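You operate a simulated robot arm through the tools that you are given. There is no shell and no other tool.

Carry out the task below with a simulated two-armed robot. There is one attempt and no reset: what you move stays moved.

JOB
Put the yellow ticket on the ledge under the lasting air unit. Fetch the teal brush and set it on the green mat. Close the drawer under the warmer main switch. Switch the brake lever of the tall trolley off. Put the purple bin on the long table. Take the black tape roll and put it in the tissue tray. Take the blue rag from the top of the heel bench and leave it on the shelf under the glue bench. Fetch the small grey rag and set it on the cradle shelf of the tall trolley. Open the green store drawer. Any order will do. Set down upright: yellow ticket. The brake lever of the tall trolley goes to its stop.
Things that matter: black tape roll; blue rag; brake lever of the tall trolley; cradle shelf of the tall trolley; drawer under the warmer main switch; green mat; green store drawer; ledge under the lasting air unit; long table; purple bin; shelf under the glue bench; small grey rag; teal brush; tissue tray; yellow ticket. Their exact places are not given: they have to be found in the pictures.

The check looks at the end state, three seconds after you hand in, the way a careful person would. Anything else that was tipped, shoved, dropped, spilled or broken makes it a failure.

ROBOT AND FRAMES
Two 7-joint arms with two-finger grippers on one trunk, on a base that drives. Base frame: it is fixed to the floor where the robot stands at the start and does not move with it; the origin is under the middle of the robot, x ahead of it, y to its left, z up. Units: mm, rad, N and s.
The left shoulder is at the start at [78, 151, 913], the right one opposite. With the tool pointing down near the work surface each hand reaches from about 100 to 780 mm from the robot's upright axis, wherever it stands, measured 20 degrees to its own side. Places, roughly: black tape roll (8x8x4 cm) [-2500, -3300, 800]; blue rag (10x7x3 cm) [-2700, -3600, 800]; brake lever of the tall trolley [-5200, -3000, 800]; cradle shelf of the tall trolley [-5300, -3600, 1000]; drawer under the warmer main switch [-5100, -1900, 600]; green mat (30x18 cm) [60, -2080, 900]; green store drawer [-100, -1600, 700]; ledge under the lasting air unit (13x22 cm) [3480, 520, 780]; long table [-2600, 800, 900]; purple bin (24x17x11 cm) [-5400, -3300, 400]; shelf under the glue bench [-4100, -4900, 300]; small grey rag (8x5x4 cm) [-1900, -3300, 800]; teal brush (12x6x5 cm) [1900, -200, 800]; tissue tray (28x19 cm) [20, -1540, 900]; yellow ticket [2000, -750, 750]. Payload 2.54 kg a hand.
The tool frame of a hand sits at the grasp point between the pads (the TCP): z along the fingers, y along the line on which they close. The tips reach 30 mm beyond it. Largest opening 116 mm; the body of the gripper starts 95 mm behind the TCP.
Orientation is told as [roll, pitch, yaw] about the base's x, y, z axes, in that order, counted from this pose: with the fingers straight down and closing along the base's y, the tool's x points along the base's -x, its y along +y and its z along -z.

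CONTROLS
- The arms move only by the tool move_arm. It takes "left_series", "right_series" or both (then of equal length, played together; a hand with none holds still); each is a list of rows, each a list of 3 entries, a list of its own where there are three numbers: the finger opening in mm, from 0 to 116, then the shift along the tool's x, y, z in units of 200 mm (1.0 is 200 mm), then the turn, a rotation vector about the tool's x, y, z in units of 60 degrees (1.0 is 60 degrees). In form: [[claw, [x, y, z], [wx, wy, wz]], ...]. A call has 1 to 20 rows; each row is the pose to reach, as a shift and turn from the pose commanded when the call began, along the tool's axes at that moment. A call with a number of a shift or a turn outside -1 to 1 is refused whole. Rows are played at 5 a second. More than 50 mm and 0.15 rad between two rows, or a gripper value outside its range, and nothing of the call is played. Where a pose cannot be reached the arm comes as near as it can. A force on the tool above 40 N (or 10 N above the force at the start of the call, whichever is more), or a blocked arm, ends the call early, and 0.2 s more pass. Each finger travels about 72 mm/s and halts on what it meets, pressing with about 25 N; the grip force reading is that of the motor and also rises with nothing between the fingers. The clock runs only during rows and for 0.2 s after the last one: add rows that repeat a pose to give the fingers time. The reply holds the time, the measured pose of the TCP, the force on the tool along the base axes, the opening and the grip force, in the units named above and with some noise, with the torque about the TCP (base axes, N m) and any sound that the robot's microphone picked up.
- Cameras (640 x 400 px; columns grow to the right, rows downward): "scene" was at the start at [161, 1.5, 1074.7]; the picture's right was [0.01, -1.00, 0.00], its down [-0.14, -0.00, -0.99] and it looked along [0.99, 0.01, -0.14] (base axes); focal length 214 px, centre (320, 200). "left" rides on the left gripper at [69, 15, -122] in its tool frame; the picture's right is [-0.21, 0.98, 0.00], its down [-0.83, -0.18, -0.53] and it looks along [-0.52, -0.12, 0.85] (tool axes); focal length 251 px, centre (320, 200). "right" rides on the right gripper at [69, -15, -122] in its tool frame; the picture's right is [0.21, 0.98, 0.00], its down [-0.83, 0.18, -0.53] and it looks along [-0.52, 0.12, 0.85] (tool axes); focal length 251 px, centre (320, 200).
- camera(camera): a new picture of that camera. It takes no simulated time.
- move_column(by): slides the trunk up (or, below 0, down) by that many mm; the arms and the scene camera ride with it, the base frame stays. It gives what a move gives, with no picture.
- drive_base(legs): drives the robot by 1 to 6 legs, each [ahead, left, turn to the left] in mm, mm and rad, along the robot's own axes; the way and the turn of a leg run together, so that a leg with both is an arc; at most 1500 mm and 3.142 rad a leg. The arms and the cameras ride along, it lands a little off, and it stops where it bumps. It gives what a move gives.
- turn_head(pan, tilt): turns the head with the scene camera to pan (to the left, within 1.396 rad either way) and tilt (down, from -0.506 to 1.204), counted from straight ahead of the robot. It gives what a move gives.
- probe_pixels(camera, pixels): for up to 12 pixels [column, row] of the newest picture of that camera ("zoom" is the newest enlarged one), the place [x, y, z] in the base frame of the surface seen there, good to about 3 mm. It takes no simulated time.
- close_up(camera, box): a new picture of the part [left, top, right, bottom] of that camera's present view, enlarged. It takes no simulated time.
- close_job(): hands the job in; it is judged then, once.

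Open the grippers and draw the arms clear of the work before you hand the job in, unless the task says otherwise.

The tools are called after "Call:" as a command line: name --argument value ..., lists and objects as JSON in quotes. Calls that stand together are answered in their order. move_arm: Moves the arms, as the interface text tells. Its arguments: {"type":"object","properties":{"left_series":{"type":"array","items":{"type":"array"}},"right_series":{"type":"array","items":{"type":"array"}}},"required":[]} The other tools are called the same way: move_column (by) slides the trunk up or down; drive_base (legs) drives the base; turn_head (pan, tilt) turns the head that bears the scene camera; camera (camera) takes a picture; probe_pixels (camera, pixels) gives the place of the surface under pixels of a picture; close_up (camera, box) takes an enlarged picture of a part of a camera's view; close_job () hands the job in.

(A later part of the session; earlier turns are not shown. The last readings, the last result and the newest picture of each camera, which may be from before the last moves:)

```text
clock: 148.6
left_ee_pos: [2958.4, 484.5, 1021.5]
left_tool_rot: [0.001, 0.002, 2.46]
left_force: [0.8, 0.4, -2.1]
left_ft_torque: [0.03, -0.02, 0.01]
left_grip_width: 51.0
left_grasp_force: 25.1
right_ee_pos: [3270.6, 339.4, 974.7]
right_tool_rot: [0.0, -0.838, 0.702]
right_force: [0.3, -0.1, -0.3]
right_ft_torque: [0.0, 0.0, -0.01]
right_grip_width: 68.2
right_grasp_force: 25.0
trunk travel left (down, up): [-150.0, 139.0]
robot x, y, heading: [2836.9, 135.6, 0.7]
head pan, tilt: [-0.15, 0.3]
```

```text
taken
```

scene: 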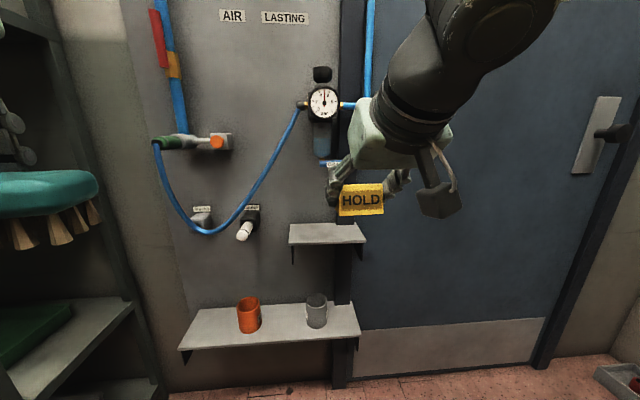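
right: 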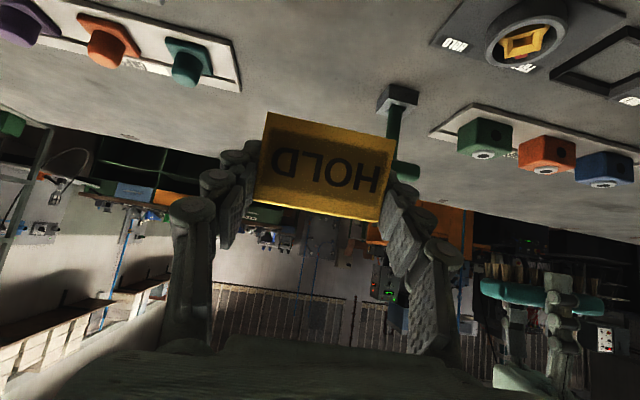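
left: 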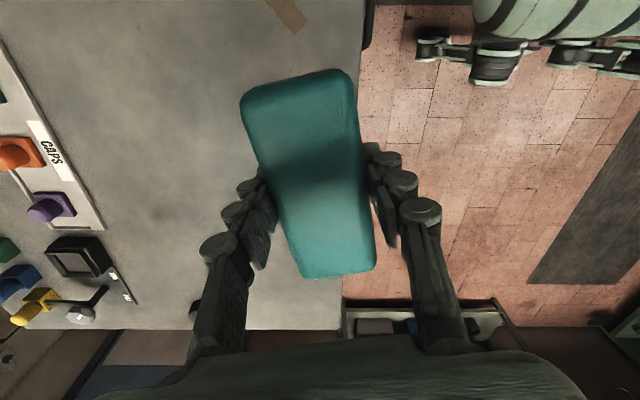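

The ledge is at (325,234), below the regulator whose drain is at (328,163). I probe both.

Call:
probe_pixels --camera "scene" --pixels '[[292, 240], [362, 240], [350, 227], [295, 226], [325, 234], [325, 163], [320, 145], [322, 102], [320, 200], [240, 235], [335, 165]]'

Call:
close_up --camera "scene" --box '[270, 60, 430, 260]'

```text
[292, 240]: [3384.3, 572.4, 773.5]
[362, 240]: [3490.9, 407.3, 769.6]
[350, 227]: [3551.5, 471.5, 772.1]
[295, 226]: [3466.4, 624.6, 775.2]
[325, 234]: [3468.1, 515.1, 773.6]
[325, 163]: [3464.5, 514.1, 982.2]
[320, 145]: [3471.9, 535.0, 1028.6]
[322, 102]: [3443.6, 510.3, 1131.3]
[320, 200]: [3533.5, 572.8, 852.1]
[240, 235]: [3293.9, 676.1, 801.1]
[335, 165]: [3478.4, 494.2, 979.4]
```

```text
2.00 times, centred on (350, 160) of scene
```

zoom: 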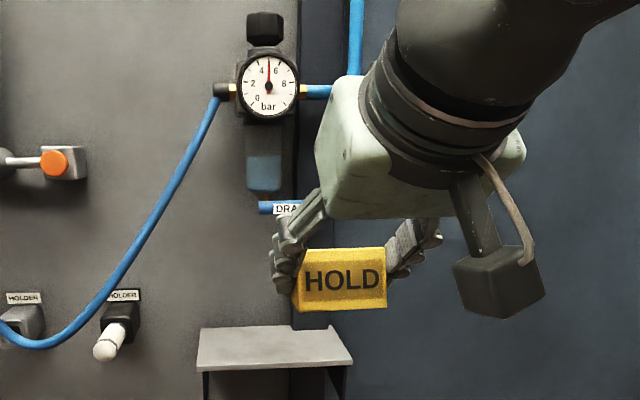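

Ledge centre is about (3473,519) at z 774 with its axis at yaw -1.03; the regulator bottom is at z≈977. I lower the trunk by 60 mm, then lower the ticket hand and square it to the ledge.

Call:
move_column --by -60

Call:
move_arm --right_series '[[40, [0.05, 0, 0.045], [0.028, 0, 0.026]], [40, [0.1, 0, 0.09], [0.056, 0, 0.051]], [40, [0.15, 0, 0.135], [0.085, 0, 0.077]], [40, [0.204, 0, 0.184], [0.113, 0, 0.102]]]'

Call:
camera --camera "scene"

```text
clock: 149.6
left_ee_pos: [2958.4, 484.5, 961.8]
left_tool_rot: [-0.001, 0.003, 2.459]
left_force: [0.5, 0.0, -2.3]
left_ft_torque: [-0.02, 0.04, 0.02]
left_grip_width: 50.9
left_grasp_force: 25.0
right_ee_pos: [3269.7, 339.0, 915.4]
right_tool_rot: [0.001, -0.838, 0.702]
right_force: [0.0, -0.1, -0.2]
right_ft_torque: [0.0, 0.01, -0.01]
right_grip_width: 68.4
right_grasp_force: 25.2
trunk travel left (down, up): [-90.0, 199.0]
robot x, y, heading: [2837.3, 131.4, 0.7]
head pan, tilt: [-0.15, 0.3]
```

```text
clock: 150.6
left_ee_pos: [2959.4, 485.1, 960.4]
left_tool_rot: [0.0, 0.002, 2.458]
left_force: [-0.3, 0.2, 0.3]
left_ft_torque: [-0.02, -0.01, 0.03]
left_grip_width: 51.2
left_grasp_force: 25.1
right_ee_pos: [3270.6, 340.0, 860.0]
right_tool_rot: [0.001, -0.837, 0.541]
right_force: [0.3, -0.2, -0.7]
right_ft_torque: [0.02, -0.02, 0.03]
right_grip_width: 68.5
right_grasp_force: 25.0
trunk travel left (down, up): [-90.0, 199.0]
robot x, y, heading: [2831.0, 128.7, 0.701]
head pan, tilt: [-0.15, 0.3]
```

```text
taken
```

scene: 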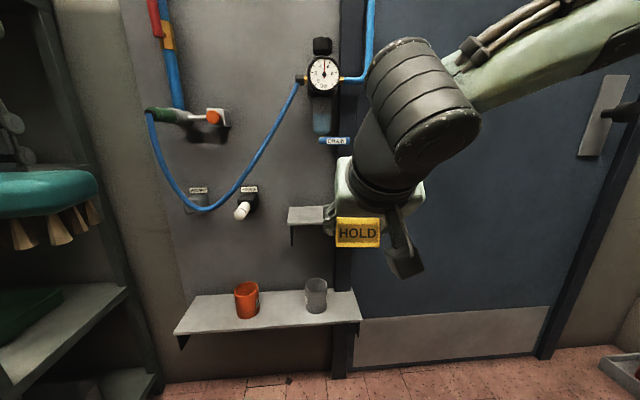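

The ticket is lined up in front of the ledge. I drive 190 mm ahead so that it is in front of the ledge.

Call:
drive_base --legs '[[190, 0, 0]]'

Call:
camera --camera "scene"

Call:
camera --camera "right"

```text
clock: 152.1
left_ee_pos: [3105.5, 606.3, 960.3]
left_tool_rot: [0.002, 0.003, 2.455]
left_force: [-0.3, -0.4, -1.8]
left_ft_torque: [0.01, -0.01, -0.02]
left_grip_width: 51.3
left_grasp_force: 25.2
right_ee_pos: [3415.9, 461.7, 859.6]
right_tool_rot: [-0.002, -0.836, 0.538]
right_force: [-0.1, 0.1, -0.1]
right_ft_torque: [0.02, -0.02, -0.02]
right_grip_width: 68.2
right_grasp_force: 24.9
trunk travel left (down, up): [-90.0, 199.0]
robot x, y, heading: [2978.8, 252.4, 0.697]
head pan, tilt: [-0.15, 0.3]
```

```text
taken
```

scene: 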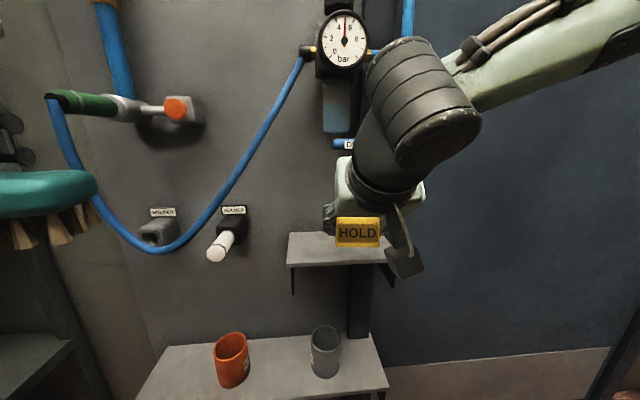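

```text
taken
```

right: 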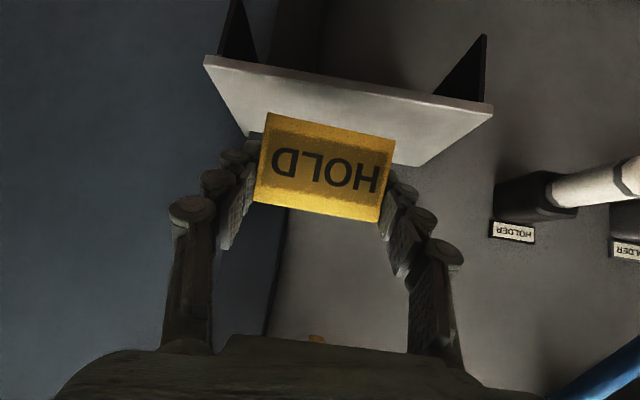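

The right camera sees the ledge's front edge from (205,58) to (492,105). I probe it to place precisely.

Call:
probe_pixels --camera "right" --pixels '[[212, 66], [484, 108], [248, 133], [420, 160], [350, 100], [340, 175], [330, 195]]'

```text
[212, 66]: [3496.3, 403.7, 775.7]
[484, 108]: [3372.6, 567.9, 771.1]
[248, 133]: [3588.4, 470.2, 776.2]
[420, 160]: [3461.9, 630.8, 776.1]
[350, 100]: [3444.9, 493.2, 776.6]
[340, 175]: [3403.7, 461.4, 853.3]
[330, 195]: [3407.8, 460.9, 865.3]
```

Ledge centre is (3480,518), axis -0.915. I move the ticket forward over the ledge at a safe height.

Call:
move_arm --right_series '[[40, [-0.05, 0.018, 0.083], [-0.02, 0, -0.018]], [40, [-0.1, 0.036, 0.167], [-0.04, 0, -0.036]], [40, [-0.15, 0.054, 0.25], [-0.06, 0, -0.054]], [40, [-0.2, 0.0725, 0.333], [-0.08, 0, -0.072]], [40, [-0.2, 0.0725, 0.333], [-0.08, 0, -0.072]]]'

Call:
camera --camera "scene"

Call:
camera --camera "right"

```text
clock: 153.3
left_ee_pos: [3104.5, 606.0, 961.4]
left_tool_rot: [-0.002, 0.003, 2.457]
left_force: [0.8, 0.1, -1.3]
left_ft_torque: [0.02, -0.01, -0.02]
left_grip_width: 51.0
left_grasp_force: 24.8
right_ee_pos: [3472.8, 513.2, 845.6]
right_tool_rot: [0.0, -0.838, 0.65]
right_force: [0.2, -0.5, 0.6]
right_ft_torque: [0.01, 0.02, -0.05]
right_grip_width: 68.4
right_grasp_force: 25.0
trunk travel left (down, up): [-90.0, 199.0]
robot x, y, heading: [2981.2, 252.4, 0.697]
head pan, tilt: [-0.15, 0.3]
```

```text
taken
```

scene: 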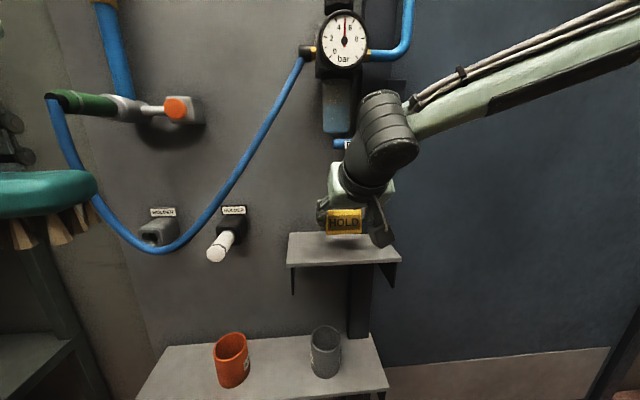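

```text
taken
```

right: 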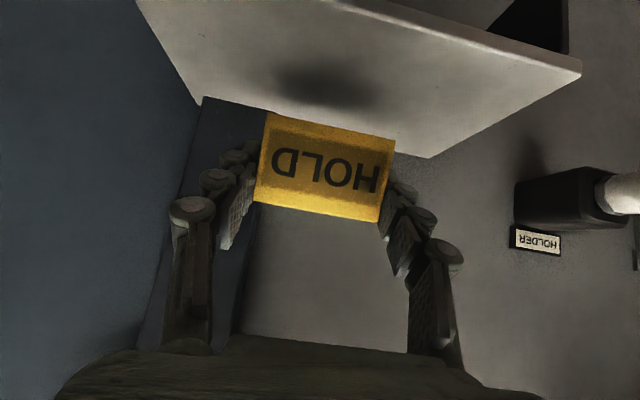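

The ticket is over the ledge. Now lower it gently.

Call:
move_arm --right_series '[[40, [0.037, 0, 0.033], [0, 0, 0]], [40, [0.074, 0, 0.067], [0, 0, 0]], [40, [0.104, 0, 0.094], [0, 0, 0]], [40, [0.123, 0, 0.11], [0, 0, 0]], [40, [0.13, 0, 0.117], [0, 0, 0]], [40, [0.13, 0, 0.117], [0, 0, 0]]]'

Call:
camera --camera "right"

```text
clock: 154.7
left_ee_pos: [3104.2, 606.3, 960.4]
left_tool_rot: [0.0, 0.0, 2.457]
left_force: [-0.3, -0.7, -1.1]
left_ft_torque: [0.0, 0.0, -0.02]
left_grip_width: 51.0
left_grasp_force: 24.7
right_ee_pos: [3474.2, 512.3, 810.7]
right_tool_rot: [0.0, -0.839, 0.65]
right_force: [-0.4, 0.3, 0.7]
right_ft_torque: [0.01, 0.02, -0.02]
right_grip_width: 68.1
right_grasp_force: 24.8
trunk travel left (down, up): [-90.0, 199.0]
robot x, y, heading: [2977.5, 250.7, 0.699]
head pan, tilt: [-0.15, 0.3]
```

```text
taken
```

right: 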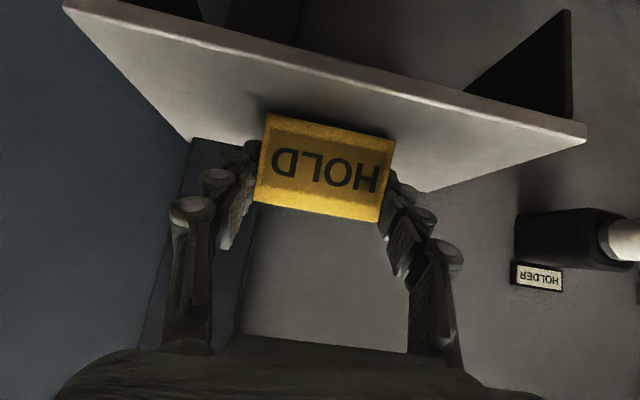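

Contact is about to be made. I lower 2 mm more, open and withdraw along the hand's own axis.

Call:
move_arm --right_series '[[40, [0.004, 0, 0.003], [0, 0, 0]], [40, [0.008, 0, 0.006], [0, 0, 0]], [70, [0.008, 0, 0.006], [0, 0, 0]], [76, [0.008, 0, 0.006], [0, 0, 0]], [84, [0.008, 0, 0.006], [0, 0, 0]], [90, [0.008, 0, 0.006], [0, 0, 0]], [90, [0, 0, -0.1], [0, 0, 0]], [90, [0, 0, -0.25], [0, 0, 0]], [90, [0, 0, -0.45], [0, 0, 0]], [90, [0, 0, -0.65], [0, 0, 0]]]'

Call:
camera --camera "scene"

Call:
camera --camera "right"

```text
clock: 156.9
left_ee_pos: [3104.3, 604.2, 960.4]
left_tool_rot: [-0.001, 0.002, 2.456]
left_force: [0.6, 0.9, -1.7]
left_ft_torque: [0.01, -0.02, -0.02]
left_grip_width: 51.5
left_grasp_force: 24.9
right_ee_pos: [3395.9, 452.5, 895.7]
right_tool_rot: [-0.001, -0.839, 0.651]
right_force: [0.0, 0.6, -0.6]
right_ft_torque: [0.0, -0.01, 0.01]
right_grip_width: 90.2
right_grasp_force: 0.0
trunk travel left (down, up): [-90.0, 199.0]
robot x, y, heading: [2979.6, 256.0, 0.696]
head pan, tilt: [-0.15, 0.3]
```

```text
taken
```

scene: 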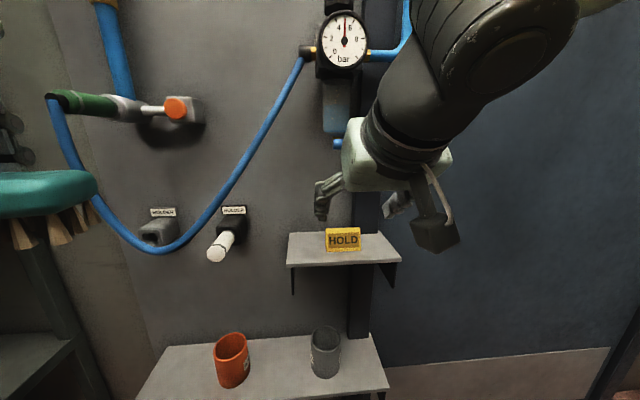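

```text
taken
```

right: 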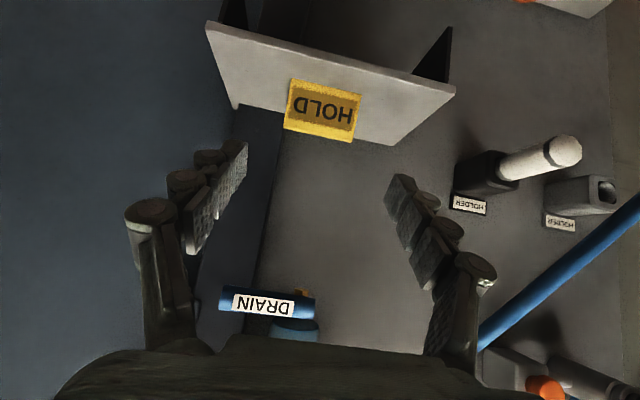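

The ticket stands on the ledge. I back off, raise the trunk again, turn right toward the bench direction and back out of the passage.

Call:
drive_base --legs '[[-220, 0, 0], [0, 0, -1.6], [-1120, 0, 0]]'

Call:
move_column --by 60

Call:
move_arm --right_series '[[90, [0, 0, 0], [0, 0.1, 0]], [90, [0, 0, 0], [0, 0.2, 0]], [90, [0, 0, 0], [0, 0.3, 0]], [90, [0, 0, 0], [0, 0.4, 0]], [90, [0, 0, 0], [0, 0.5, 0]], [90, [0, 0, 0], [0, 0.6, 0]], [90, [0, 0, 0], [0, 0.7, 0]], [90, [0, 0, 0], [0, 0.8, 0]]]'

```text
clock: 168.0
left_ee_pos: [2470.8, 864.8, 961.1]
left_tool_rot: [-0.002, 0.004, 0.823]
left_force: [0.0, -0.8, -1.8]
left_ft_torque: [0.01, 0.01, 0.02]
left_grip_width: 51.0
left_grasp_force: 25.1
right_ee_pos: [2301.2, 583.1, 895.7]
right_tool_rot: [0.002, -0.837, -0.982]
right_force: [0.2, 0.4, -0.4]
right_ft_torque: [-0.01, 0.0, -0.04]
right_grip_width: 89.9
right_grasp_force: 0.0
trunk travel left (down, up): [-90.0, 199.0]
robot x, y, heading: [2125.0, 1011.4, -0.93]
head pan, tilt: [-0.15, 0.3]
```

```text
clock: 169.0
left_ee_pos: [2470.7, 865.1, 1020.3]
left_tool_rot: [0.001, 0.001, 0.823]
left_force: [0.0, 0.7, -1.2]
left_ft_torque: [0.01, 0.02, 0.01]
left_grip_width: 51.0
left_grasp_force: 24.3
right_ee_pos: [2302.3, 582.2, 956.5]
right_tool_rot: [0.0, -0.839, -0.981]
right_force: [-0.3, 0.4, -0.1]
right_ft_torque: [0.02, 0.04, -0.01]
right_grip_width: 90.1
right_grasp_force: 0.0
trunk travel left (down, up): [-150.0, 139.0]
robot x, y, heading: [2128.3, 1013.7, -0.933]
head pan, tilt: [-0.15, 0.3]
```

```text
clock: 170.8
left_ee_pos: [2472.2, 864.7, 1021.9]
left_tool_rot: [-0.001, 0.002, 0.826]
left_force: [-0.3, -0.6, -1.7]
left_ft_torque: [-0.01, -0.02, -0.03]
left_grip_width: 51.0
left_grasp_force: 25.0
right_ee_pos: [2302.0, 584.4, 955.9]
right_tool_rot: [0.001, 0.002, -0.978]
right_force: [-0.3, -0.6, 0.4]
right_ft_torque: [-0.02, -0.03, -0.02]
right_grip_width: 90.1
right_grasp_force: 0.1
trunk travel left (down, up): [-150.0, 139.0]
robot x, y, heading: [2122.8, 1013.2, -0.937]
head pan, tilt: [-0.15, 0.3]
```

Now I drive sideways along the bench's front to the area before the store counter.

Call:
drive_base --legs '[[0, -1300, 0], [0, -1300, 0]]'

Call:
turn_head --pan -0.7 --tilt 0.3

Call:
camera --camera "scene"

```text
clock: 195.6
left_ee_pos: [383.1, -659.3, 1021.3]
left_tool_rot: [-0.002, 0.002, 0.802]
left_force: [0.4, -1.2, -1.3]
left_ft_torque: [0.02, -0.01, 0.04]
left_grip_width: 51.0
left_grasp_force: 24.9
right_ee_pos: [207.7, -937.1, 956.2]
right_tool_rot: [0.001, -0.001, -1.005]
right_force: [0.1, -0.9, 0.0]
right_ft_torque: [-0.01, 0.01, 0.0]
right_grip_width: 90.0
right_grasp_force: 0.0
trunk travel left (down, up): [-150.0, 139.0]
robot x, y, heading: [46.5, -509.4, -0.955]
head pan, tilt: [-0.15, 0.3]
```

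```text
clock: 196.6
left_ee_pos: [384.4, -658.7, 1020.0]
left_tool_rot: [-0.002, 0.001, 0.801]
left_force: [0.6, 0.1, -1.6]
left_ft_torque: [0.02, 0.01, -0.03]
left_grip_width: 51.2
left_grasp_force: 24.8
right_ee_pos: [206.7, -936.6, 955.9]
right_tool_rot: [0.001, 0.0, -1.004]
right_force: [-0.9, 0.2, -0.3]
right_ft_torque: [-0.01, 0.01, 0.02]
right_grip_width: 90.3
right_grasp_force: 0.1
trunk travel left (down, up): [-150.0, 139.0]
robot x, y, heading: [41.3, -505.9, -0.957]
head pan, tilt: [-0.7, 0.3]
```

```text
taken
```

scene: 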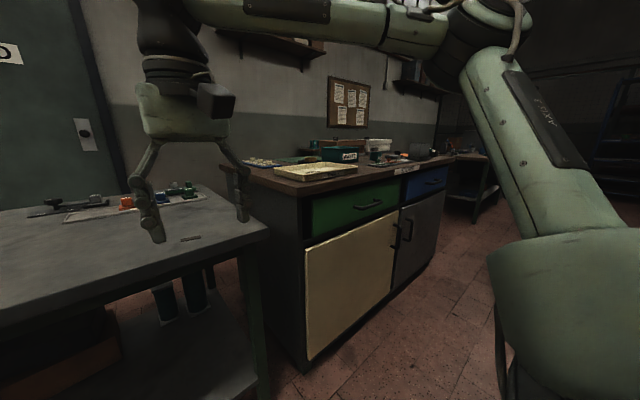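

The store counter with the green drawer is at (350,205). I probe its corners and zoom in on the top.

Call:
probe_pixels --camera "scene" --pixels '[[302, 190], [440, 165], [308, 210], [398, 188], [350, 205], [375, 205], [308, 365], [428, 265], [315, 172], [250, 162], [335, 160], [262, 225]]'

Call:
close_up --camera "scene" --box '[230, 120, 470, 270]'

```text
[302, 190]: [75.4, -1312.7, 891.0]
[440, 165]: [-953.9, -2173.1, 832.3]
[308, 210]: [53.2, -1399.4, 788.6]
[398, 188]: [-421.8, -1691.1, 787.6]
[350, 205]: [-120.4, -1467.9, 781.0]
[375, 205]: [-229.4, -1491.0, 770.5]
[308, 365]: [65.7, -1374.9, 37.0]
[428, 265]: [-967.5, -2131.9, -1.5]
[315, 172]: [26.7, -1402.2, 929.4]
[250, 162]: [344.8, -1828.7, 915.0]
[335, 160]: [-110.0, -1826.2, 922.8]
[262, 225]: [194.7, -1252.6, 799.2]
```

```text
2.67 times, centred on (350, 195) of scene
```

zoom: 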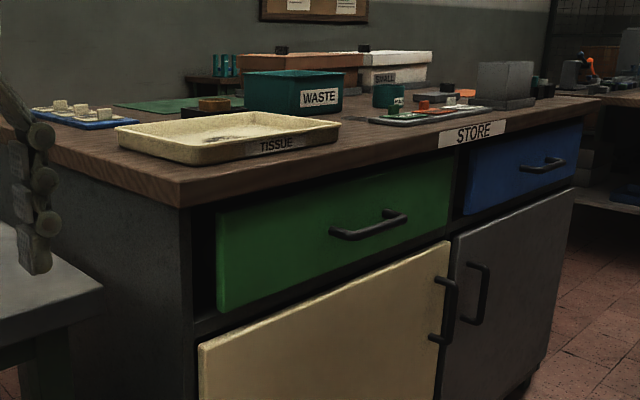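

The tissue tray stands at the near corner and the green mat behind it. I move in front of the green drawer and raise the trunk for a better view.

Call:
drive_base --legs '[[50, -620, -0.06]]'

Call:
move_column --by 130

Call:
turn_head --pan 0.0 --tilt 0.5

Call:
camera --camera "scene"

```text
clock: 202.8
left_ee_pos: [-103.8, -1052.8, 1021.8]
left_tool_rot: [0.0, 0.003, 0.733]
left_force: [-0.6, -0.6, -1.4]
left_ft_torque: [-0.02, 0.0, -0.04]
left_grip_width: 51.1
left_grasp_force: 25.2
right_ee_pos: [-299.9, -1317.5, 955.2]
right_tool_rot: [0.0, 0.0, -1.074]
right_force: [-0.5, -0.6, -0.2]
right_ft_torque: [0.02, -0.01, -0.02]
right_grip_width: 90.2
right_grasp_force: 0.1
trunk travel left (down, up): [-150.0, 139.0]
robot x, y, heading: [-432.8, -876.7, -1.019]
head pan, tilt: [-0.7, 0.3]
```

```text
clock: 204.4
left_ee_pos: [-103.5, -1053.7, 1151.2]
left_tool_rot: [0.0, 0.002, 0.733]
left_force: [-0.6, 0.0, -1.0]
left_ft_torque: [-0.01, 0.02, 0.03]
left_grip_width: 51.1
left_grasp_force: 24.9
right_ee_pos: [-299.6, -1316.8, 1086.0]
right_tool_rot: [0.001, 0.001, -1.071]
right_force: [-0.3, 0.1, 0.5]
right_ft_torque: [-0.02, 0.03, -0.01]
right_grip_width: 90.0
right_grasp_force: 0.2
trunk travel left (down, up): [-280.0, 9.0]
robot x, y, heading: [-433.6, -876.8, -1.027]
head pan, tilt: [-0.7, 0.3]
```

```text
clock: 205.5
left_ee_pos: [-103.8, -1053.3, 1150.9]
left_tool_rot: [0.001, 0.002, 0.733]
left_force: [0.8, -0.1, -0.8]
left_ft_torque: [0.06, -0.01, 0.01]
left_grip_width: 51.2
left_grasp_force: 25.3
right_ee_pos: [-299.1, -1316.7, 1085.8]
right_tool_rot: [0.0, 0.0, -1.071]
right_force: [0.2, -0.2, -0.5]
right_ft_torque: [0.01, -0.02, -0.03]
right_grip_width: 90.0
right_grasp_force: 0.1
trunk travel left (down, up): [-280.0, 9.0]
robot x, y, heading: [-436.4, -880.1, -1.025]
head pan, tilt: [0.0, 0.499]
```

```text
taken
```

scene: 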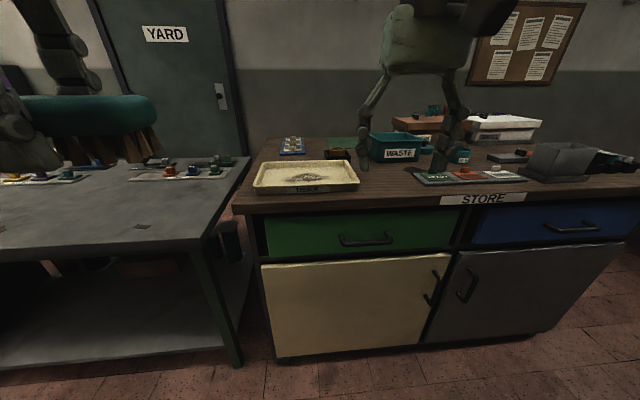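

Good view: tissue tray at (305,177), green patch at (342,143) behind it, green drawer at (360,235). I probe them.

Call:
probe_pixels --camera "scene" --pixels '[[240, 208], [420, 200], [600, 200], [257, 188], [357, 185], [348, 163], [265, 164], [305, 172], [342, 143], [325, 141], [365, 141], [270, 140]]'

Call:
close_up --camera "scene" --box '[240, 110, 480, 260]'

Call:
probe_pixels --camera "scene" --pixels '[[268, 218], [340, 240], [392, 238], [365, 241], [456, 215], [350, 262], [240, 360], [300, 360], [365, 225], [340, 155], [290, 150]]'

```text
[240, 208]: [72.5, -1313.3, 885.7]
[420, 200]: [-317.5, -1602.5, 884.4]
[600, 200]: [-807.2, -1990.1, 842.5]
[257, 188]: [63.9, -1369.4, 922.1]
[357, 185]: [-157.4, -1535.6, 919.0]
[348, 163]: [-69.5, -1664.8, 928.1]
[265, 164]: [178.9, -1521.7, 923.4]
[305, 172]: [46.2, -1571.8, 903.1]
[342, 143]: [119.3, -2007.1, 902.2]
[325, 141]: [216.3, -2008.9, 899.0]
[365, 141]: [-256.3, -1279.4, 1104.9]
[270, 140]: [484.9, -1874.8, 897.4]
```

```text
2.67 times, centred on (360, 185) of scene
```

zoom: 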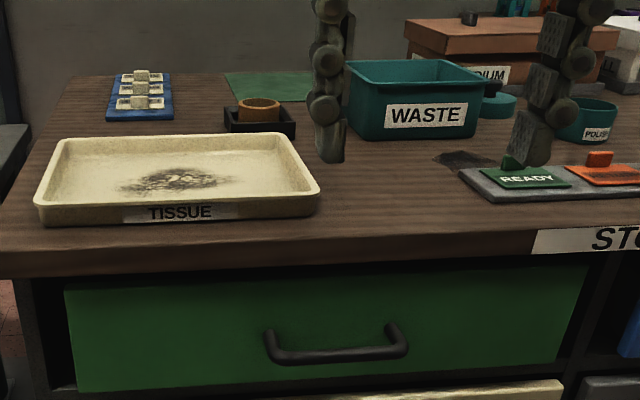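

```text
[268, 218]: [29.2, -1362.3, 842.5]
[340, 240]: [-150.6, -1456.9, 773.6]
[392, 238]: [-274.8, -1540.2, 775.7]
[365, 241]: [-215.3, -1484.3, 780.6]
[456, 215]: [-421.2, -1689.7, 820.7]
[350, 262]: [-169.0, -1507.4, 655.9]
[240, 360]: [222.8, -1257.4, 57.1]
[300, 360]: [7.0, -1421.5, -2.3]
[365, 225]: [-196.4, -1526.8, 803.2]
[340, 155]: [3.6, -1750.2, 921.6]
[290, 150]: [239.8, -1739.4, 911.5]
```

The counter runs parallel to the bench (into-heading about -0.92); the green drawer's handle is a bar centred at (-213,-1495,776). I square up to it and bring the trunk down again.

Call:
drive_base --legs '[[0, -75, 0.1]]'

Call:
move_column --by -130

Call:
move_arm --right_series '[[90, [0, 0, 0], [0, -0.1, 0]], [90, [0, 0, 0], [0, -0.2, 0]], [90, [0, 0, 0], [0, -0.3, 0]], [90, [0, 0, 0], [0, -0.4, 0]], [90, [0, 0, 0], [0, -0.5, 0]], [90, [0, 0, 0], [0, -0.6, 0]], [90, [0, 0, 0], [0, -0.7, 0]], [90, [0, 0, 0], [0, -0.8, 0]], [90, [0, 0, 0], [0, -0.9, 0]], [90, [0, 0, 0], [0, -1.0, 0]]]'

Call:
move_arm --right_series '[[90, [0, 0, 0], [0, -0.1, 0]], [90, [0, 0, 0], [0, -0.2, 0]], [90, [0, 0, 0], [0, -0.3, 0]], [90, [0, 0, 0], [0, -0.4, 0]], [90, [0, 0, 0], [0, -0.5, 0]]]'

```text
clock: 206.9
left_ee_pos: [-147.3, -1059.0, 1151.1]
left_tool_rot: [-0.001, 0.002, 0.834]
left_force: [-0.8, -0.4, -0.1]
left_ft_torque: [-0.01, 0.0, -0.02]
left_grip_width: 51.1
left_grasp_force: 25.1
right_ee_pos: [-315.2, -1341.5, 1087.2]
right_tool_rot: [0.0, 0.0, -0.967]
right_force: [-1.0, -0.6, 0.6]
right_ft_torque: [0.02, -0.01, 0.03]
right_grip_width: 90.3
right_grasp_force: 0.1
trunk travel left (down, up): [-280.0, 9.0]
robot x, y, heading: [-493.5, -916.8, -0.926]
head pan, tilt: [0.0, 0.499]
```

```text
clock: 208.4
left_ee_pos: [-147.0, -1058.9, 1021.8]
left_tool_rot: [-0.002, 0.003, 0.835]
left_force: [0.2, -1.1, -1.6]
left_ft_torque: [-0.01, 0.0, 0.0]
left_grip_width: 51.2
left_grasp_force: 24.9
right_ee_pos: [-314.0, -1341.9, 956.7]
right_tool_rot: [0.0, 0.0, -0.969]
right_force: [0.3, 0.3, 0.3]
right_ft_torque: [0.02, -0.02, -0.01]
right_grip_width: 89.9
right_grasp_force: 0.0
trunk travel left (down, up): [-150.0, 139.0]
robot x, y, heading: [-495.8, -914.2, -0.918]
head pan, tilt: [0.0, 0.499]
```

```text
clock: 210.6
left_ee_pos: [-146.5, -1058.6, 1019.9]
left_tool_rot: [0.002, 0.003, 0.833]
left_force: [-0.2, 0.1, -1.2]
left_ft_torque: [0.0, -0.01, -0.03]
left_grip_width: 51.2
left_grasp_force: 24.6
right_ee_pos: [-314.5, -1342.2, 957.6]
right_tool_rot: [0.002, -1.05, -0.97]
right_force: [-0.3, -0.2, -0.3]
right_ft_torque: [0.05, 0.03, -0.02]
right_grip_width: 90.0
right_grasp_force: 0.0
trunk travel left (down, up): [-150.0, 139.0]
robot x, y, heading: [-496.0, -917.4, -0.923]
head pan, tilt: [0.0, 0.499]
```

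```text
clock: 211.8
left_ee_pos: [-148.1, -1059.1, 1020.4]
left_tool_rot: [0.0, 0.001, 0.834]
left_force: [0.0, 0.3, -1.0]
left_ft_torque: [-0.02, -0.01, 0.01]
left_grip_width: 50.9
left_grasp_force: 24.5
right_ee_pos: [-261.4, -1392.1, 987.7]
right_tool_rot: [2.58, -1.57, 2.734]
right_force: [-0.1, -1.0, -0.1]
right_ft_torque: [0.03, 0.01, 0.02]
right_grip_width: 89.6
right_grasp_force: 0.1
right hand out of reach, approached as far as the arm can: row 1, 2, 3, 4, 5
trunk travel left (down, up): [-150.0, 139.0]
robot x, y, heading: [-492.7, -918.8, -0.922]
head pan, tilt: [0.0, 0.499]
```

The tool now points forward. I roll it so the fingers close vertically, while lowering toward handle height.

Call:
move_arm --right_series '[[90, [0.08, 0, 0], [0, 0, 0.1]], [90, [0.16, 0, 0], [0, 0, 0.2]], [90, [0.24, 0, 0], [0, 0, 0.3]], [90, [0.32, 0, 0], [0, 0, 0.4]], [90, [0.4, 0, 0], [0, 0, 0.5]], [90, [0.5, 0, 0], [0, 0, 0.6]], [90, [0.6, 0, 0], [0, 0, 0.7]], [90, [0.7, 0, 0], [0, 0, 0.8]], [90, [0.8, 0, 0], [0, 0, 0.9]], [90, [0.9, 0, 0], [0, 0, 1.0]]]'

Call:
camera --camera "scene"

Call:
camera --camera "right"

```text
clock: 214.0
left_ee_pos: [-147.4, -1058.6, 1021.5]
left_tool_rot: [0.0, 0.001, 0.836]
left_force: [0.3, -0.5, -2.0]
left_ft_torque: [0.0, 0.01, 0.05]
left_grip_width: 51.2
left_grasp_force: 25.4
right_ee_pos: [-257.7, -1412.6, 889.0]
right_tool_rot: [1.563, -0.535, -2.533]
right_force: [0.3, 0.6, -0.1]
right_ft_torque: [0.0, 0.03, -0.03]
right_grip_width: 90.2
right_grasp_force: 0.1
right hand out of reach, approached as far as the arm can: row 1, 2, 3, 4, 5, 6, 7, 8, 9, 10
trunk travel left (down, up): [-150.0, 139.0]
robot x, y, heading: [-496.2, -920.0, -0.927]
head pan, tilt: [0.0, 0.499]
```

```text
taken
```

scene: 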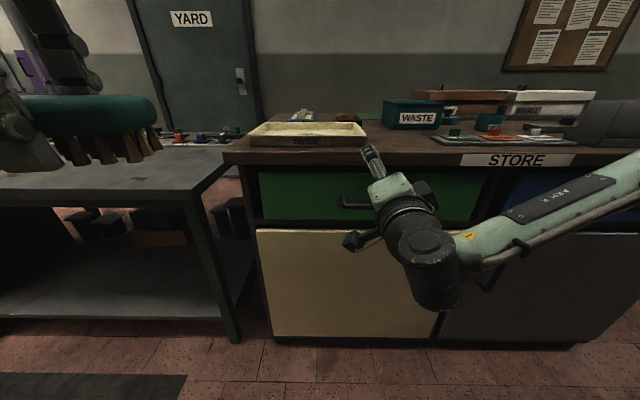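

```text
taken
```

right: 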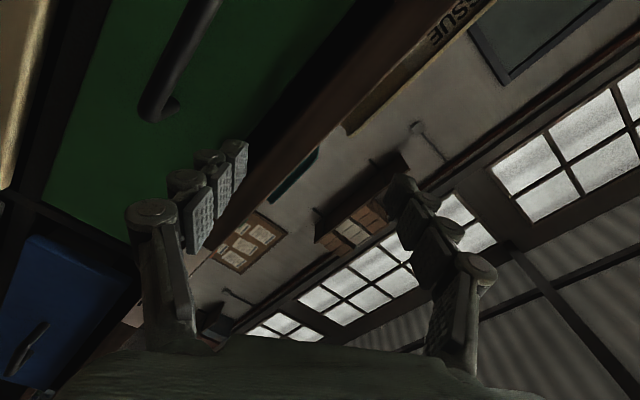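

The arm is folded too tightly at this distance for a horizontal tool. I back the base off by 170 mm so that the arm has more room.

Call:
drive_base --legs '[[-170, 0, 0]]'

Call:
move_arm --right_series '[[90, [0, 0, 0.1], [0, 0, 0.08]], [90, [0, 0, 0.2], [0, 0, 0.16]], [90, [0, 0, 0.3], [0, 0, 0.24]], [90, [0, 0, 0.4], [0, 0, 0.32]], [90, [0, 0, 0.5], [0, 0, 0.4]], [90, [0, 0, 0.6], [0, 0, 0.5]]]'

```text
clock: 215.5
left_ee_pos: [-252.0, -920.4, 1020.6]
left_tool_rot: [-0.002, 0.001, 0.837]
left_force: [-0.4, 0.6, -0.9]
left_ft_torque: [-0.05, -0.01, -0.04]
left_grip_width: 51.2
left_grasp_force: 24.8
right_ee_pos: [-363.9, -1274.6, 888.7]
right_tool_rot: [1.563, -0.534, -2.534]
right_force: [-1.1, -0.7, -0.1]
right_ft_torque: [-0.01, 0.0, 0.01]
right_grip_width: 89.7
right_grasp_force: 0.0
trunk travel left (down, up): [-150.0, 139.0]
robot x, y, heading: [-600.8, -777.7, -0.926]
head pan, tilt: [0.0, 0.499]
```

```text
clock: 216.9
left_ee_pos: [-251.7, -921.1, 1019.3]
left_tool_rot: [0.001, 0.001, 0.835]
left_force: [1.0, -0.5, -1.4]
left_ft_torque: [-0.02, 0.02, -0.02]
left_grip_width: 50.8
left_grasp_force: 25.0
right_ee_pos: [-345.0, -1400.6, 1015.3]
right_tool_rot: [1.52, -0.057, -2.517]
right_force: [-0.2, 0.4, -0.5]
right_ft_torque: [0.01, 0.02, -0.02]
right_grip_width: 89.9
right_grasp_force: 0.0
right hand out of reach, approached as far as the arm can: row 1, 2, 3, 4, 5, 6
trunk travel left (down, up): [-150.0, 139.0]
robot x, y, heading: [-601.1, -777.1, -0.921]
head pan, tilt: [0.0, 0.499]
```

The tool is horizontal with the fingers vertical, only too high. From here I extend forward and lower toward the handle height.

Call:
move_arm --right_series '[[90, [0.025, -0.12, 0.03], [0, 0, 0]], [90, [0.05, -0.24, 0.06], [0, 0, 0]], [90, [0.075, -0.36, 0.09], [0, 0, 0]], [90, [0.1, -0.48, 0.12], [0, 0, 0]], [90, [0.125, -0.6, 0.15], [0, 0, 0]], [90, [0.15, -0.72, 0.18], [0, 0, 0]], [90, [0.175, -0.84, 0.21], [0, 0, 0]], [90, [0.2, -0.97, 0.24], [0, 0, 0]], [90, [0.2, -0.97, 0.24], [0, 0, 0]]]'

Call:
camera --camera "right"

Call:
camera --camera "scene"

```text
clock: 218.9
left_ee_pos: [-252.1, -920.7, 1020.6]
left_tool_rot: [-0.001, 0.002, 0.837]
left_force: [-0.3, 0.1, -1.3]
left_ft_torque: [0.02, -0.01, -0.05]
left_grip_width: 51.2
left_grasp_force: 25.0
right_ee_pos: [-365.6, -1452.5, 989.7]
right_tool_rot: [1.509, -0.065, -2.514]
right_force: [-0.4, 0.1, -0.2]
right_ft_torque: [-0.01, 0.02, 0.01]
right_grip_width: 89.9
right_grasp_force: 0.1
right hand out of reach, approached as far as the arm can: row 1, 2, 3, 4, 5, 6, 7, 8, 9
trunk travel left (down, up): [-150.0, 139.0]
robot x, y, heading: [-596.1, -777.2, -0.925]
head pan, tilt: [0.0, 0.499]
```

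```text
taken
```

right: 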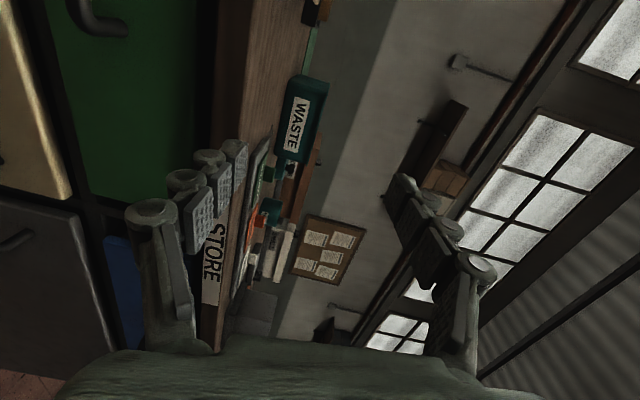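

```text
taken
```

scene: 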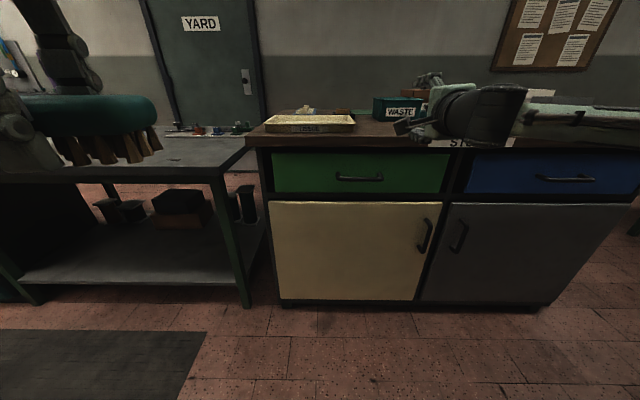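

This roll direction is at the wrist's limit (the hand slides right instead of down). I roll back the other way, in steps.

Call:
move_arm --right_series '[[90, [0, 0, -0.05], [0, 0, -0.1]], [90, [0, 0, -0.1], [0, 0, -0.2]], [90, [0, 0, -0.15], [0, 0, -0.3]], [90, [0, 0, -0.2], [0, 0, -0.4]], [90, [0, 0, -0.25], [0, 0, -0.5]], [90, [0, 0, -0.25], [0, 0, -0.6]], [90, [0, 0, -0.25], [0, 0, -0.7]], [90, [0, 0, -0.25], [0, 0, -0.8]], [90, [0, 0, -0.25], [0, 0, -0.9]], [90, [0, 0, -0.25], [0, 0, -1.0]]]'

Call:
move_arm --right_series '[[90, [0, 0, 0], [0, 0, -0.1]], [90, [0, 0, 0], [0, 0, -0.2]], [90, [0, 0, 0], [0, 0, -0.3]], [90, [0, 0, 0], [0, 0, -0.4]], [90, [0, 0, 0], [0, 0, -0.5]], [90, [0, 0, 0], [0, 0, -0.6]], [90, [0, 0, 0], [0, 0, -0.7]], [90, [0, 0, 0], [0, 0, -0.8]], [90, [0, 0, 0], [0, 0, -0.9]], [90, [0, 0, 0], [0, 0, -1.0]]]'

Call:
move_arm --right_series '[[90, [0, 0, 0], [0, 0, -0.1]], [90, [0, 0, 0], [0, 0, -0.2]], [90, [0, 0, 0], [0, 0, -0.3]], [90, [0, 0, 0], [0, 0, -0.4]], [90, [0, 0, 0], [0, 0, -0.5]], [90, [0, 0, 0], [0, 0, -0.6]], [90, [0, 0, 0], [0, 0, -0.7]], [90, [0, 0, 0], [0, 0, -0.8]], [90, [0, 0, 0], [0, 0, -0.9]], [90, [0, 0, 0], [0, 0, -1.0]]]'

Call:
camera --camera "scene"

```text
clock: 221.1
left_ee_pos: [-251.9, -920.6, 1021.8]
left_tool_rot: [0.001, 0.003, 0.834]
left_force: [0.6, 0.1, -1.7]
left_ft_torque: [0.03, -0.01, 0.02]
left_grip_width: 50.9
left_grasp_force: 24.9
right_ee_pos: [-385.6, -1416.5, 989.4]
right_tool_rot: [1.455, -1.105, -2.418]
right_force: [-0.4, -0.3, 0.4]
right_ft_torque: [-0.01, 0.03, 0.01]
right_grip_width: 90.5
right_grasp_force: 0.0
trunk travel left (down, up): [-150.0, 139.0]
robot x, y, heading: [-594.9, -780.9, -0.921]
head pan, tilt: [0.0, 0.499]
```

```text
clock: 223.3
left_ee_pos: [-251.9, -920.7, 1020.6]
left_tool_rot: [0.001, 0.002, 0.836]
left_force: [-0.1, 0.6, -2.4]
left_ft_torque: [0.0, -0.01, -0.02]
left_grip_width: 50.9
left_grasp_force: 24.8
right_ee_pos: [-383.0, -1416.6, 988.9]
right_tool_rot: [-1.478, -0.983, 0.545]
right_force: [0.3, 0.4, 0.3]
right_ft_torque: [0.0, 0.04, -0.02]
right_grip_width: 90.0
right_grasp_force: 0.0
trunk travel left (down, up): [-150.0, 139.0]
robot x, y, heading: [-598.2, -776.3, -0.922]
head pan, tilt: [0.0, 0.499]
```

```text
clock: 225.5
left_ee_pos: [-252.4, -919.7, 1020.2]
left_tool_rot: [-0.001, 0.002, 0.835]
left_force: [0.3, 0.1, -0.9]
left_ft_torque: [-0.01, 0.01, -0.01]
left_grip_width: 50.9
left_grasp_force: 24.8
right_ee_pos: [-382.7, -1417.5, 989.2]
right_tool_rot: [-1.52, 0.061, 0.626]
right_force: [0.0, -0.5, 0.0]
right_ft_torque: [0.0, 0.03, 0.0]
right_grip_width: 90.2
right_grasp_force: 0.1
trunk travel left (down, up): [-150.0, 139.0]
robot x, y, heading: [-604.0, -778.4, -0.924]
head pan, tilt: [0.0, 0.499]
```

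```text
taken
```

scene: 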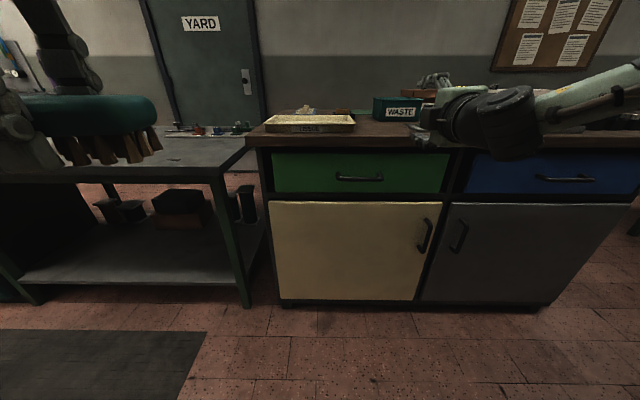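

Now the roll is reachable (fingers vertical, camera outside). I lower, shift left and a bit forward to the handle.

Call:
move_arm --right_series '[[90, [-0.05, 0.12, 0.03], [0, 0, 0]], [90, [-0.1, 0.25, 0.06], [0, 0, 0]], [90, [-0.15, 0.37, 0.09], [0, 0, 0]], [90, [-0.2, 0.49, 0.12], [0, 0, 0]], [90, [-0.27, 0.61, 0.15], [0, 0, 0]], [90, [-0.33, 0.74, 0.19], [0, 0, 0]], [90, [-0.39, 0.87, 0.23], [0, 0, 0]], [90, [-0.45, 1.0, 0.25], [0, 0, 0]], [90, [-0.45, 1.0, 0.25], [0, 0, 0]]]'

Call:
camera --camera "scene"

Call:
camera --camera "right"

```text
clock: 227.5
left_ee_pos: [-251.4, -920.4, 1020.4]
left_tool_rot: [0.001, 0.0, 0.836]
left_force: [-0.4, 0.1, -1.0]
left_ft_torque: [0.01, -0.03, -0.05]
left_grip_width: 51.2
left_grasp_force: 24.5
right_ee_pos: [-308.3, -1410.1, 793.8]
right_tool_rot: [-1.519, 0.059, 0.626]
right_force: [0.1, -0.8, -0.2]
right_ft_torque: [-0.01, 0.01, 0.01]
right_grip_width: 89.8
right_grasp_force: 0.1
right hand out of reach, approached as far as the arm can: row 8, 9
trunk travel left (down, up): [-150.0, 139.0]
robot x, y, heading: [-597.7, -778.5, -0.926]
head pan, tilt: [0.0, 0.499]
```

```text
taken
```

scene: 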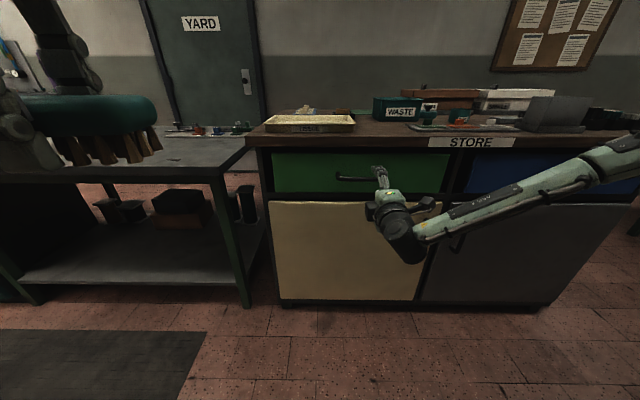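

```text
taken
```

right: 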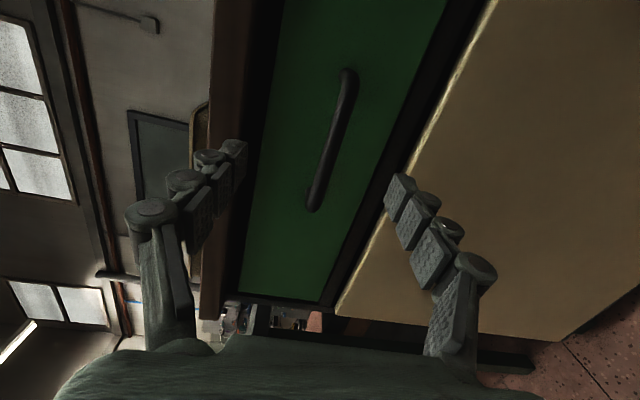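

The handle lies between the fingers ahead. I probe its bar.

Call:
probe_pixels --camera "right" --pixels '[[347, 85], [335, 140], [320, 195], [310, 208], [300, 150], [260, 200], [365, 150]]'

```text
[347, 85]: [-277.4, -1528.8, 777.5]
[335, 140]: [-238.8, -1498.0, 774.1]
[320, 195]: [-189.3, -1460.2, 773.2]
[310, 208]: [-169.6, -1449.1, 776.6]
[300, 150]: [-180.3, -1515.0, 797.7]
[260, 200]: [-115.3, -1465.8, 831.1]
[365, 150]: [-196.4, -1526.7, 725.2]
```

Bar centre is (-225,-1488,775). I advance so the bar lies between the pads.

Call:
move_arm --right_series '[[90, [-0.03, 0.017, 0.14], [0, 0, 0]], [90, [-0.06, 0.034, 0.28], [0, 0, 0]], [90, [-0.09, 0.05, 0.42], [0, 0, 0]], [90, [-0.114, 0.067, 0.5], [0, 0, 0]], [90, [-0.114, 0.067, 0.564], [0, 0, 0]], [90, [-0.114, 0.067, 0.564], [0, 0, 0]]]'

Call:
camera --camera "right"

```text
clock: 228.9
left_ee_pos: [-252.9, -920.6, 1021.1]
left_tool_rot: [0.001, 0.002, 0.835]
left_force: [-0.4, 0.4, -0.3]
left_ft_torque: [0.0, -0.02, 0.01]
left_grip_width: 51.0
left_grasp_force: 25.5
right_ee_pos: [-282.8, -1484.0, 810.0]
right_tool_rot: [-1.519, 0.057, 0.625]
right_force: [0.0, -0.5, 0.0]
right_ft_torque: [0.04, -0.02, 0.03]
right_grip_width: 90.2
right_grasp_force: 0.0
right hand out of reach, approached as far as the arm can: row 1, 2, 3, 4, 5, 6
trunk travel left (down, up): [-150.0, 139.0]
robot x, y, heading: [-602.0, -776.1, -0.926]
head pan, tilt: [0.0, 0.499]
```

```text
taken
```

right: 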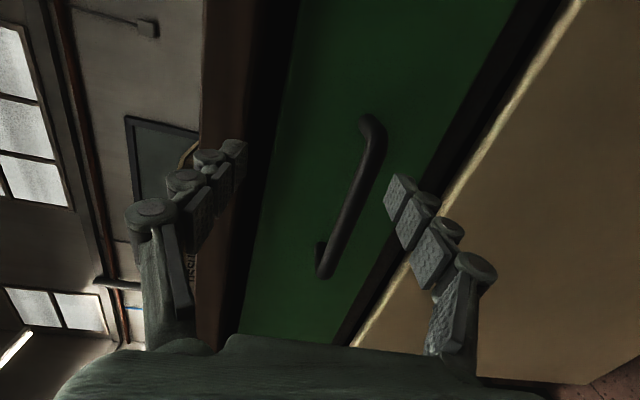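

The arm resists going lower here, so I back the fingers out a little and lower the trunk by 100 mm, giving the arm a higher relative target.

Call:
move_arm --right_series '[[90, [0, 0, -0.15], [0, 0, 0]], [90, [0, 0, -0.3], [0, 0, 0]], [90, [0, 0, -0.45], [0, 0, 0]]]'

Call:
move_column --by -110

Call:
move_arm --right_series '[[90, [-0.1, -0.1, 0], [0, 0, 0]], [90, [-0.2, -0.2, 0], [0, 0, 0]], [90, [-0.28, -0.3, 0], [0, 0, 0]], [90, [-0.28, -0.35, 0], [0, 0, 0]]]'

Call:
camera --camera "right"

```text
clock: 229.7
left_ee_pos: [-252.6, -920.8, 1020.9]
left_tool_rot: [0.0, 0.002, 0.834]
left_force: [0.4, -0.6, -1.7]
left_ft_torque: [0.0, -0.02, 0.0]
left_grip_width: 51.1
left_grasp_force: 25.5
right_ee_pos: [-342.4, -1409.8, 816.1]
right_tool_rot: [-1.519, 0.059, 0.624]
right_force: [0.1, 0.0, 0.4]
right_ft_torque: [0.01, -0.02, -0.01]
right_grip_width: 90.1
right_grasp_force: 0.1
trunk travel left (down, up): [-150.0, 139.0]
robot x, y, heading: [-598.3, -778.7, -0.921]
head pan, tilt: [0.0, 0.499]
```

```text
clock: 231.1
left_ee_pos: [-252.7, -921.0, 910.6]
left_tool_rot: [-0.002, 0.001, 0.837]
left_force: [0.5, -0.5, -0.4]
left_ft_torque: [-0.04, 0.01, 0.0]
left_grip_width: 50.9
left_grasp_force: 25.1
right_ee_pos: [-340.6, -1409.4, 707.5]
right_tool_rot: [-1.521, 0.06, 0.625]
right_force: [-0.5, -0.3, -0.2]
right_ft_torque: [0.01, -0.03, 0.03]
right_grip_width: 89.8
right_grasp_force: 0.2
trunk travel left (down, up): [-40.0, 249.0]
robot x, y, heading: [-597.8, -777.1, -0.923]
head pan, tilt: [0.0, 0.499]
```

```text
clock: 232.1
left_ee_pos: [-252.7, -919.4, 911.2]
left_tool_rot: [0.001, 0.002, 0.835]
left_force: [-0.2, 0.7, -1.7]
left_ft_torque: [0.05, -0.03, -0.01]
left_grip_width: 51.0
left_grasp_force: 25.6
right_ee_pos: [-290.4, -1376.6, 774.2]
right_tool_rot: [-1.517, 0.061, 0.624]
right_force: [-0.3, 0.3, -0.9]
right_ft_torque: [-0.02, 0.01, -0.02]
right_grip_width: 90.1
right_grasp_force: 0.1
trunk travel left (down, up): [-40.0, 249.0]
robot x, y, heading: [-595.8, -778.2, -0.918]
head pan, tilt: [0.0, 0.499]
```

```text
taken
```

right: 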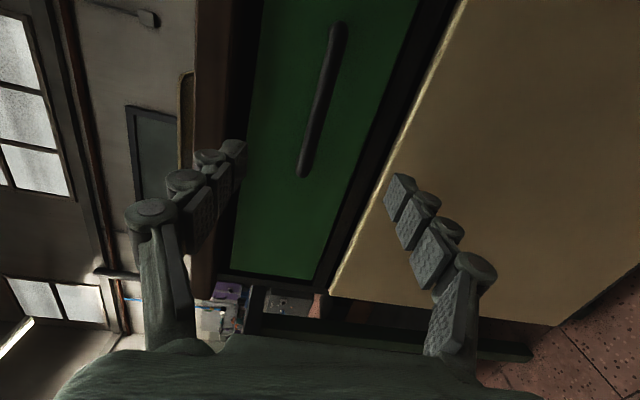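

Now reachable. I advance 128 mm to put the bar between the pads.

Call:
move_arm --right_series '[[90, [0.015, -0.009, 0.16], [0, 0, 0]], [90, [0.03, -0.018, 0.32], [0, 0, 0]], [90, [0.045, -0.027, 0.48], [0, 0, 0]], [90, [0.061, -0.036, 0.58], [0, 0, 0]], [90, [0.061, -0.036, 0.642], [0, 0, 0]], [90, [0.061, -0.036, 0.642], [0, 0, 0]]]'

Call:
camera --camera "right"

```text
clock: 233.5
left_ee_pos: [-253.3, -920.3, 910.7]
left_tool_rot: [0.0, 0.0, 0.837]
left_force: [0.5, -0.4, -0.9]
left_ft_torque: [0.01, 0.01, 0.0]
left_grip_width: 51.3
left_grasp_force: 25.4
right_ee_pos: [-239.4, -1489.2, 779.6]
right_tool_rot: [-1.519, 0.061, 0.626]
right_force: [0.0, 0.6, 0.0]
right_ft_torque: [0.01, -0.02, 0.0]
right_grip_width: 90.1
right_grasp_force: 0.1
right hand out of reach, approached as far as the arm can: row 4, 5, 6
trunk travel left (down, up): [-40.0, 249.0]
robot x, y, heading: [-598.4, -774.7, -0.928]
head pan, tilt: [0.0, 0.499]
```

```text
taken
```

right: 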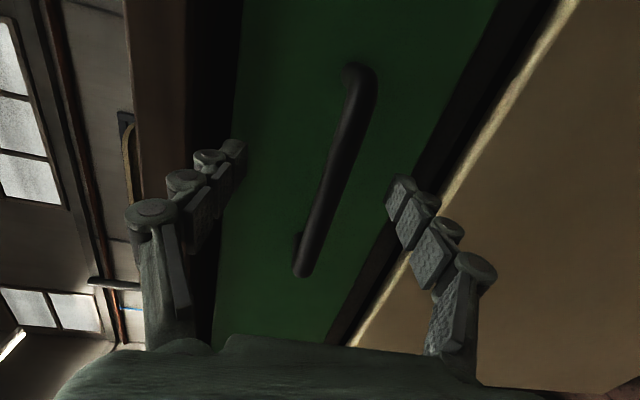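

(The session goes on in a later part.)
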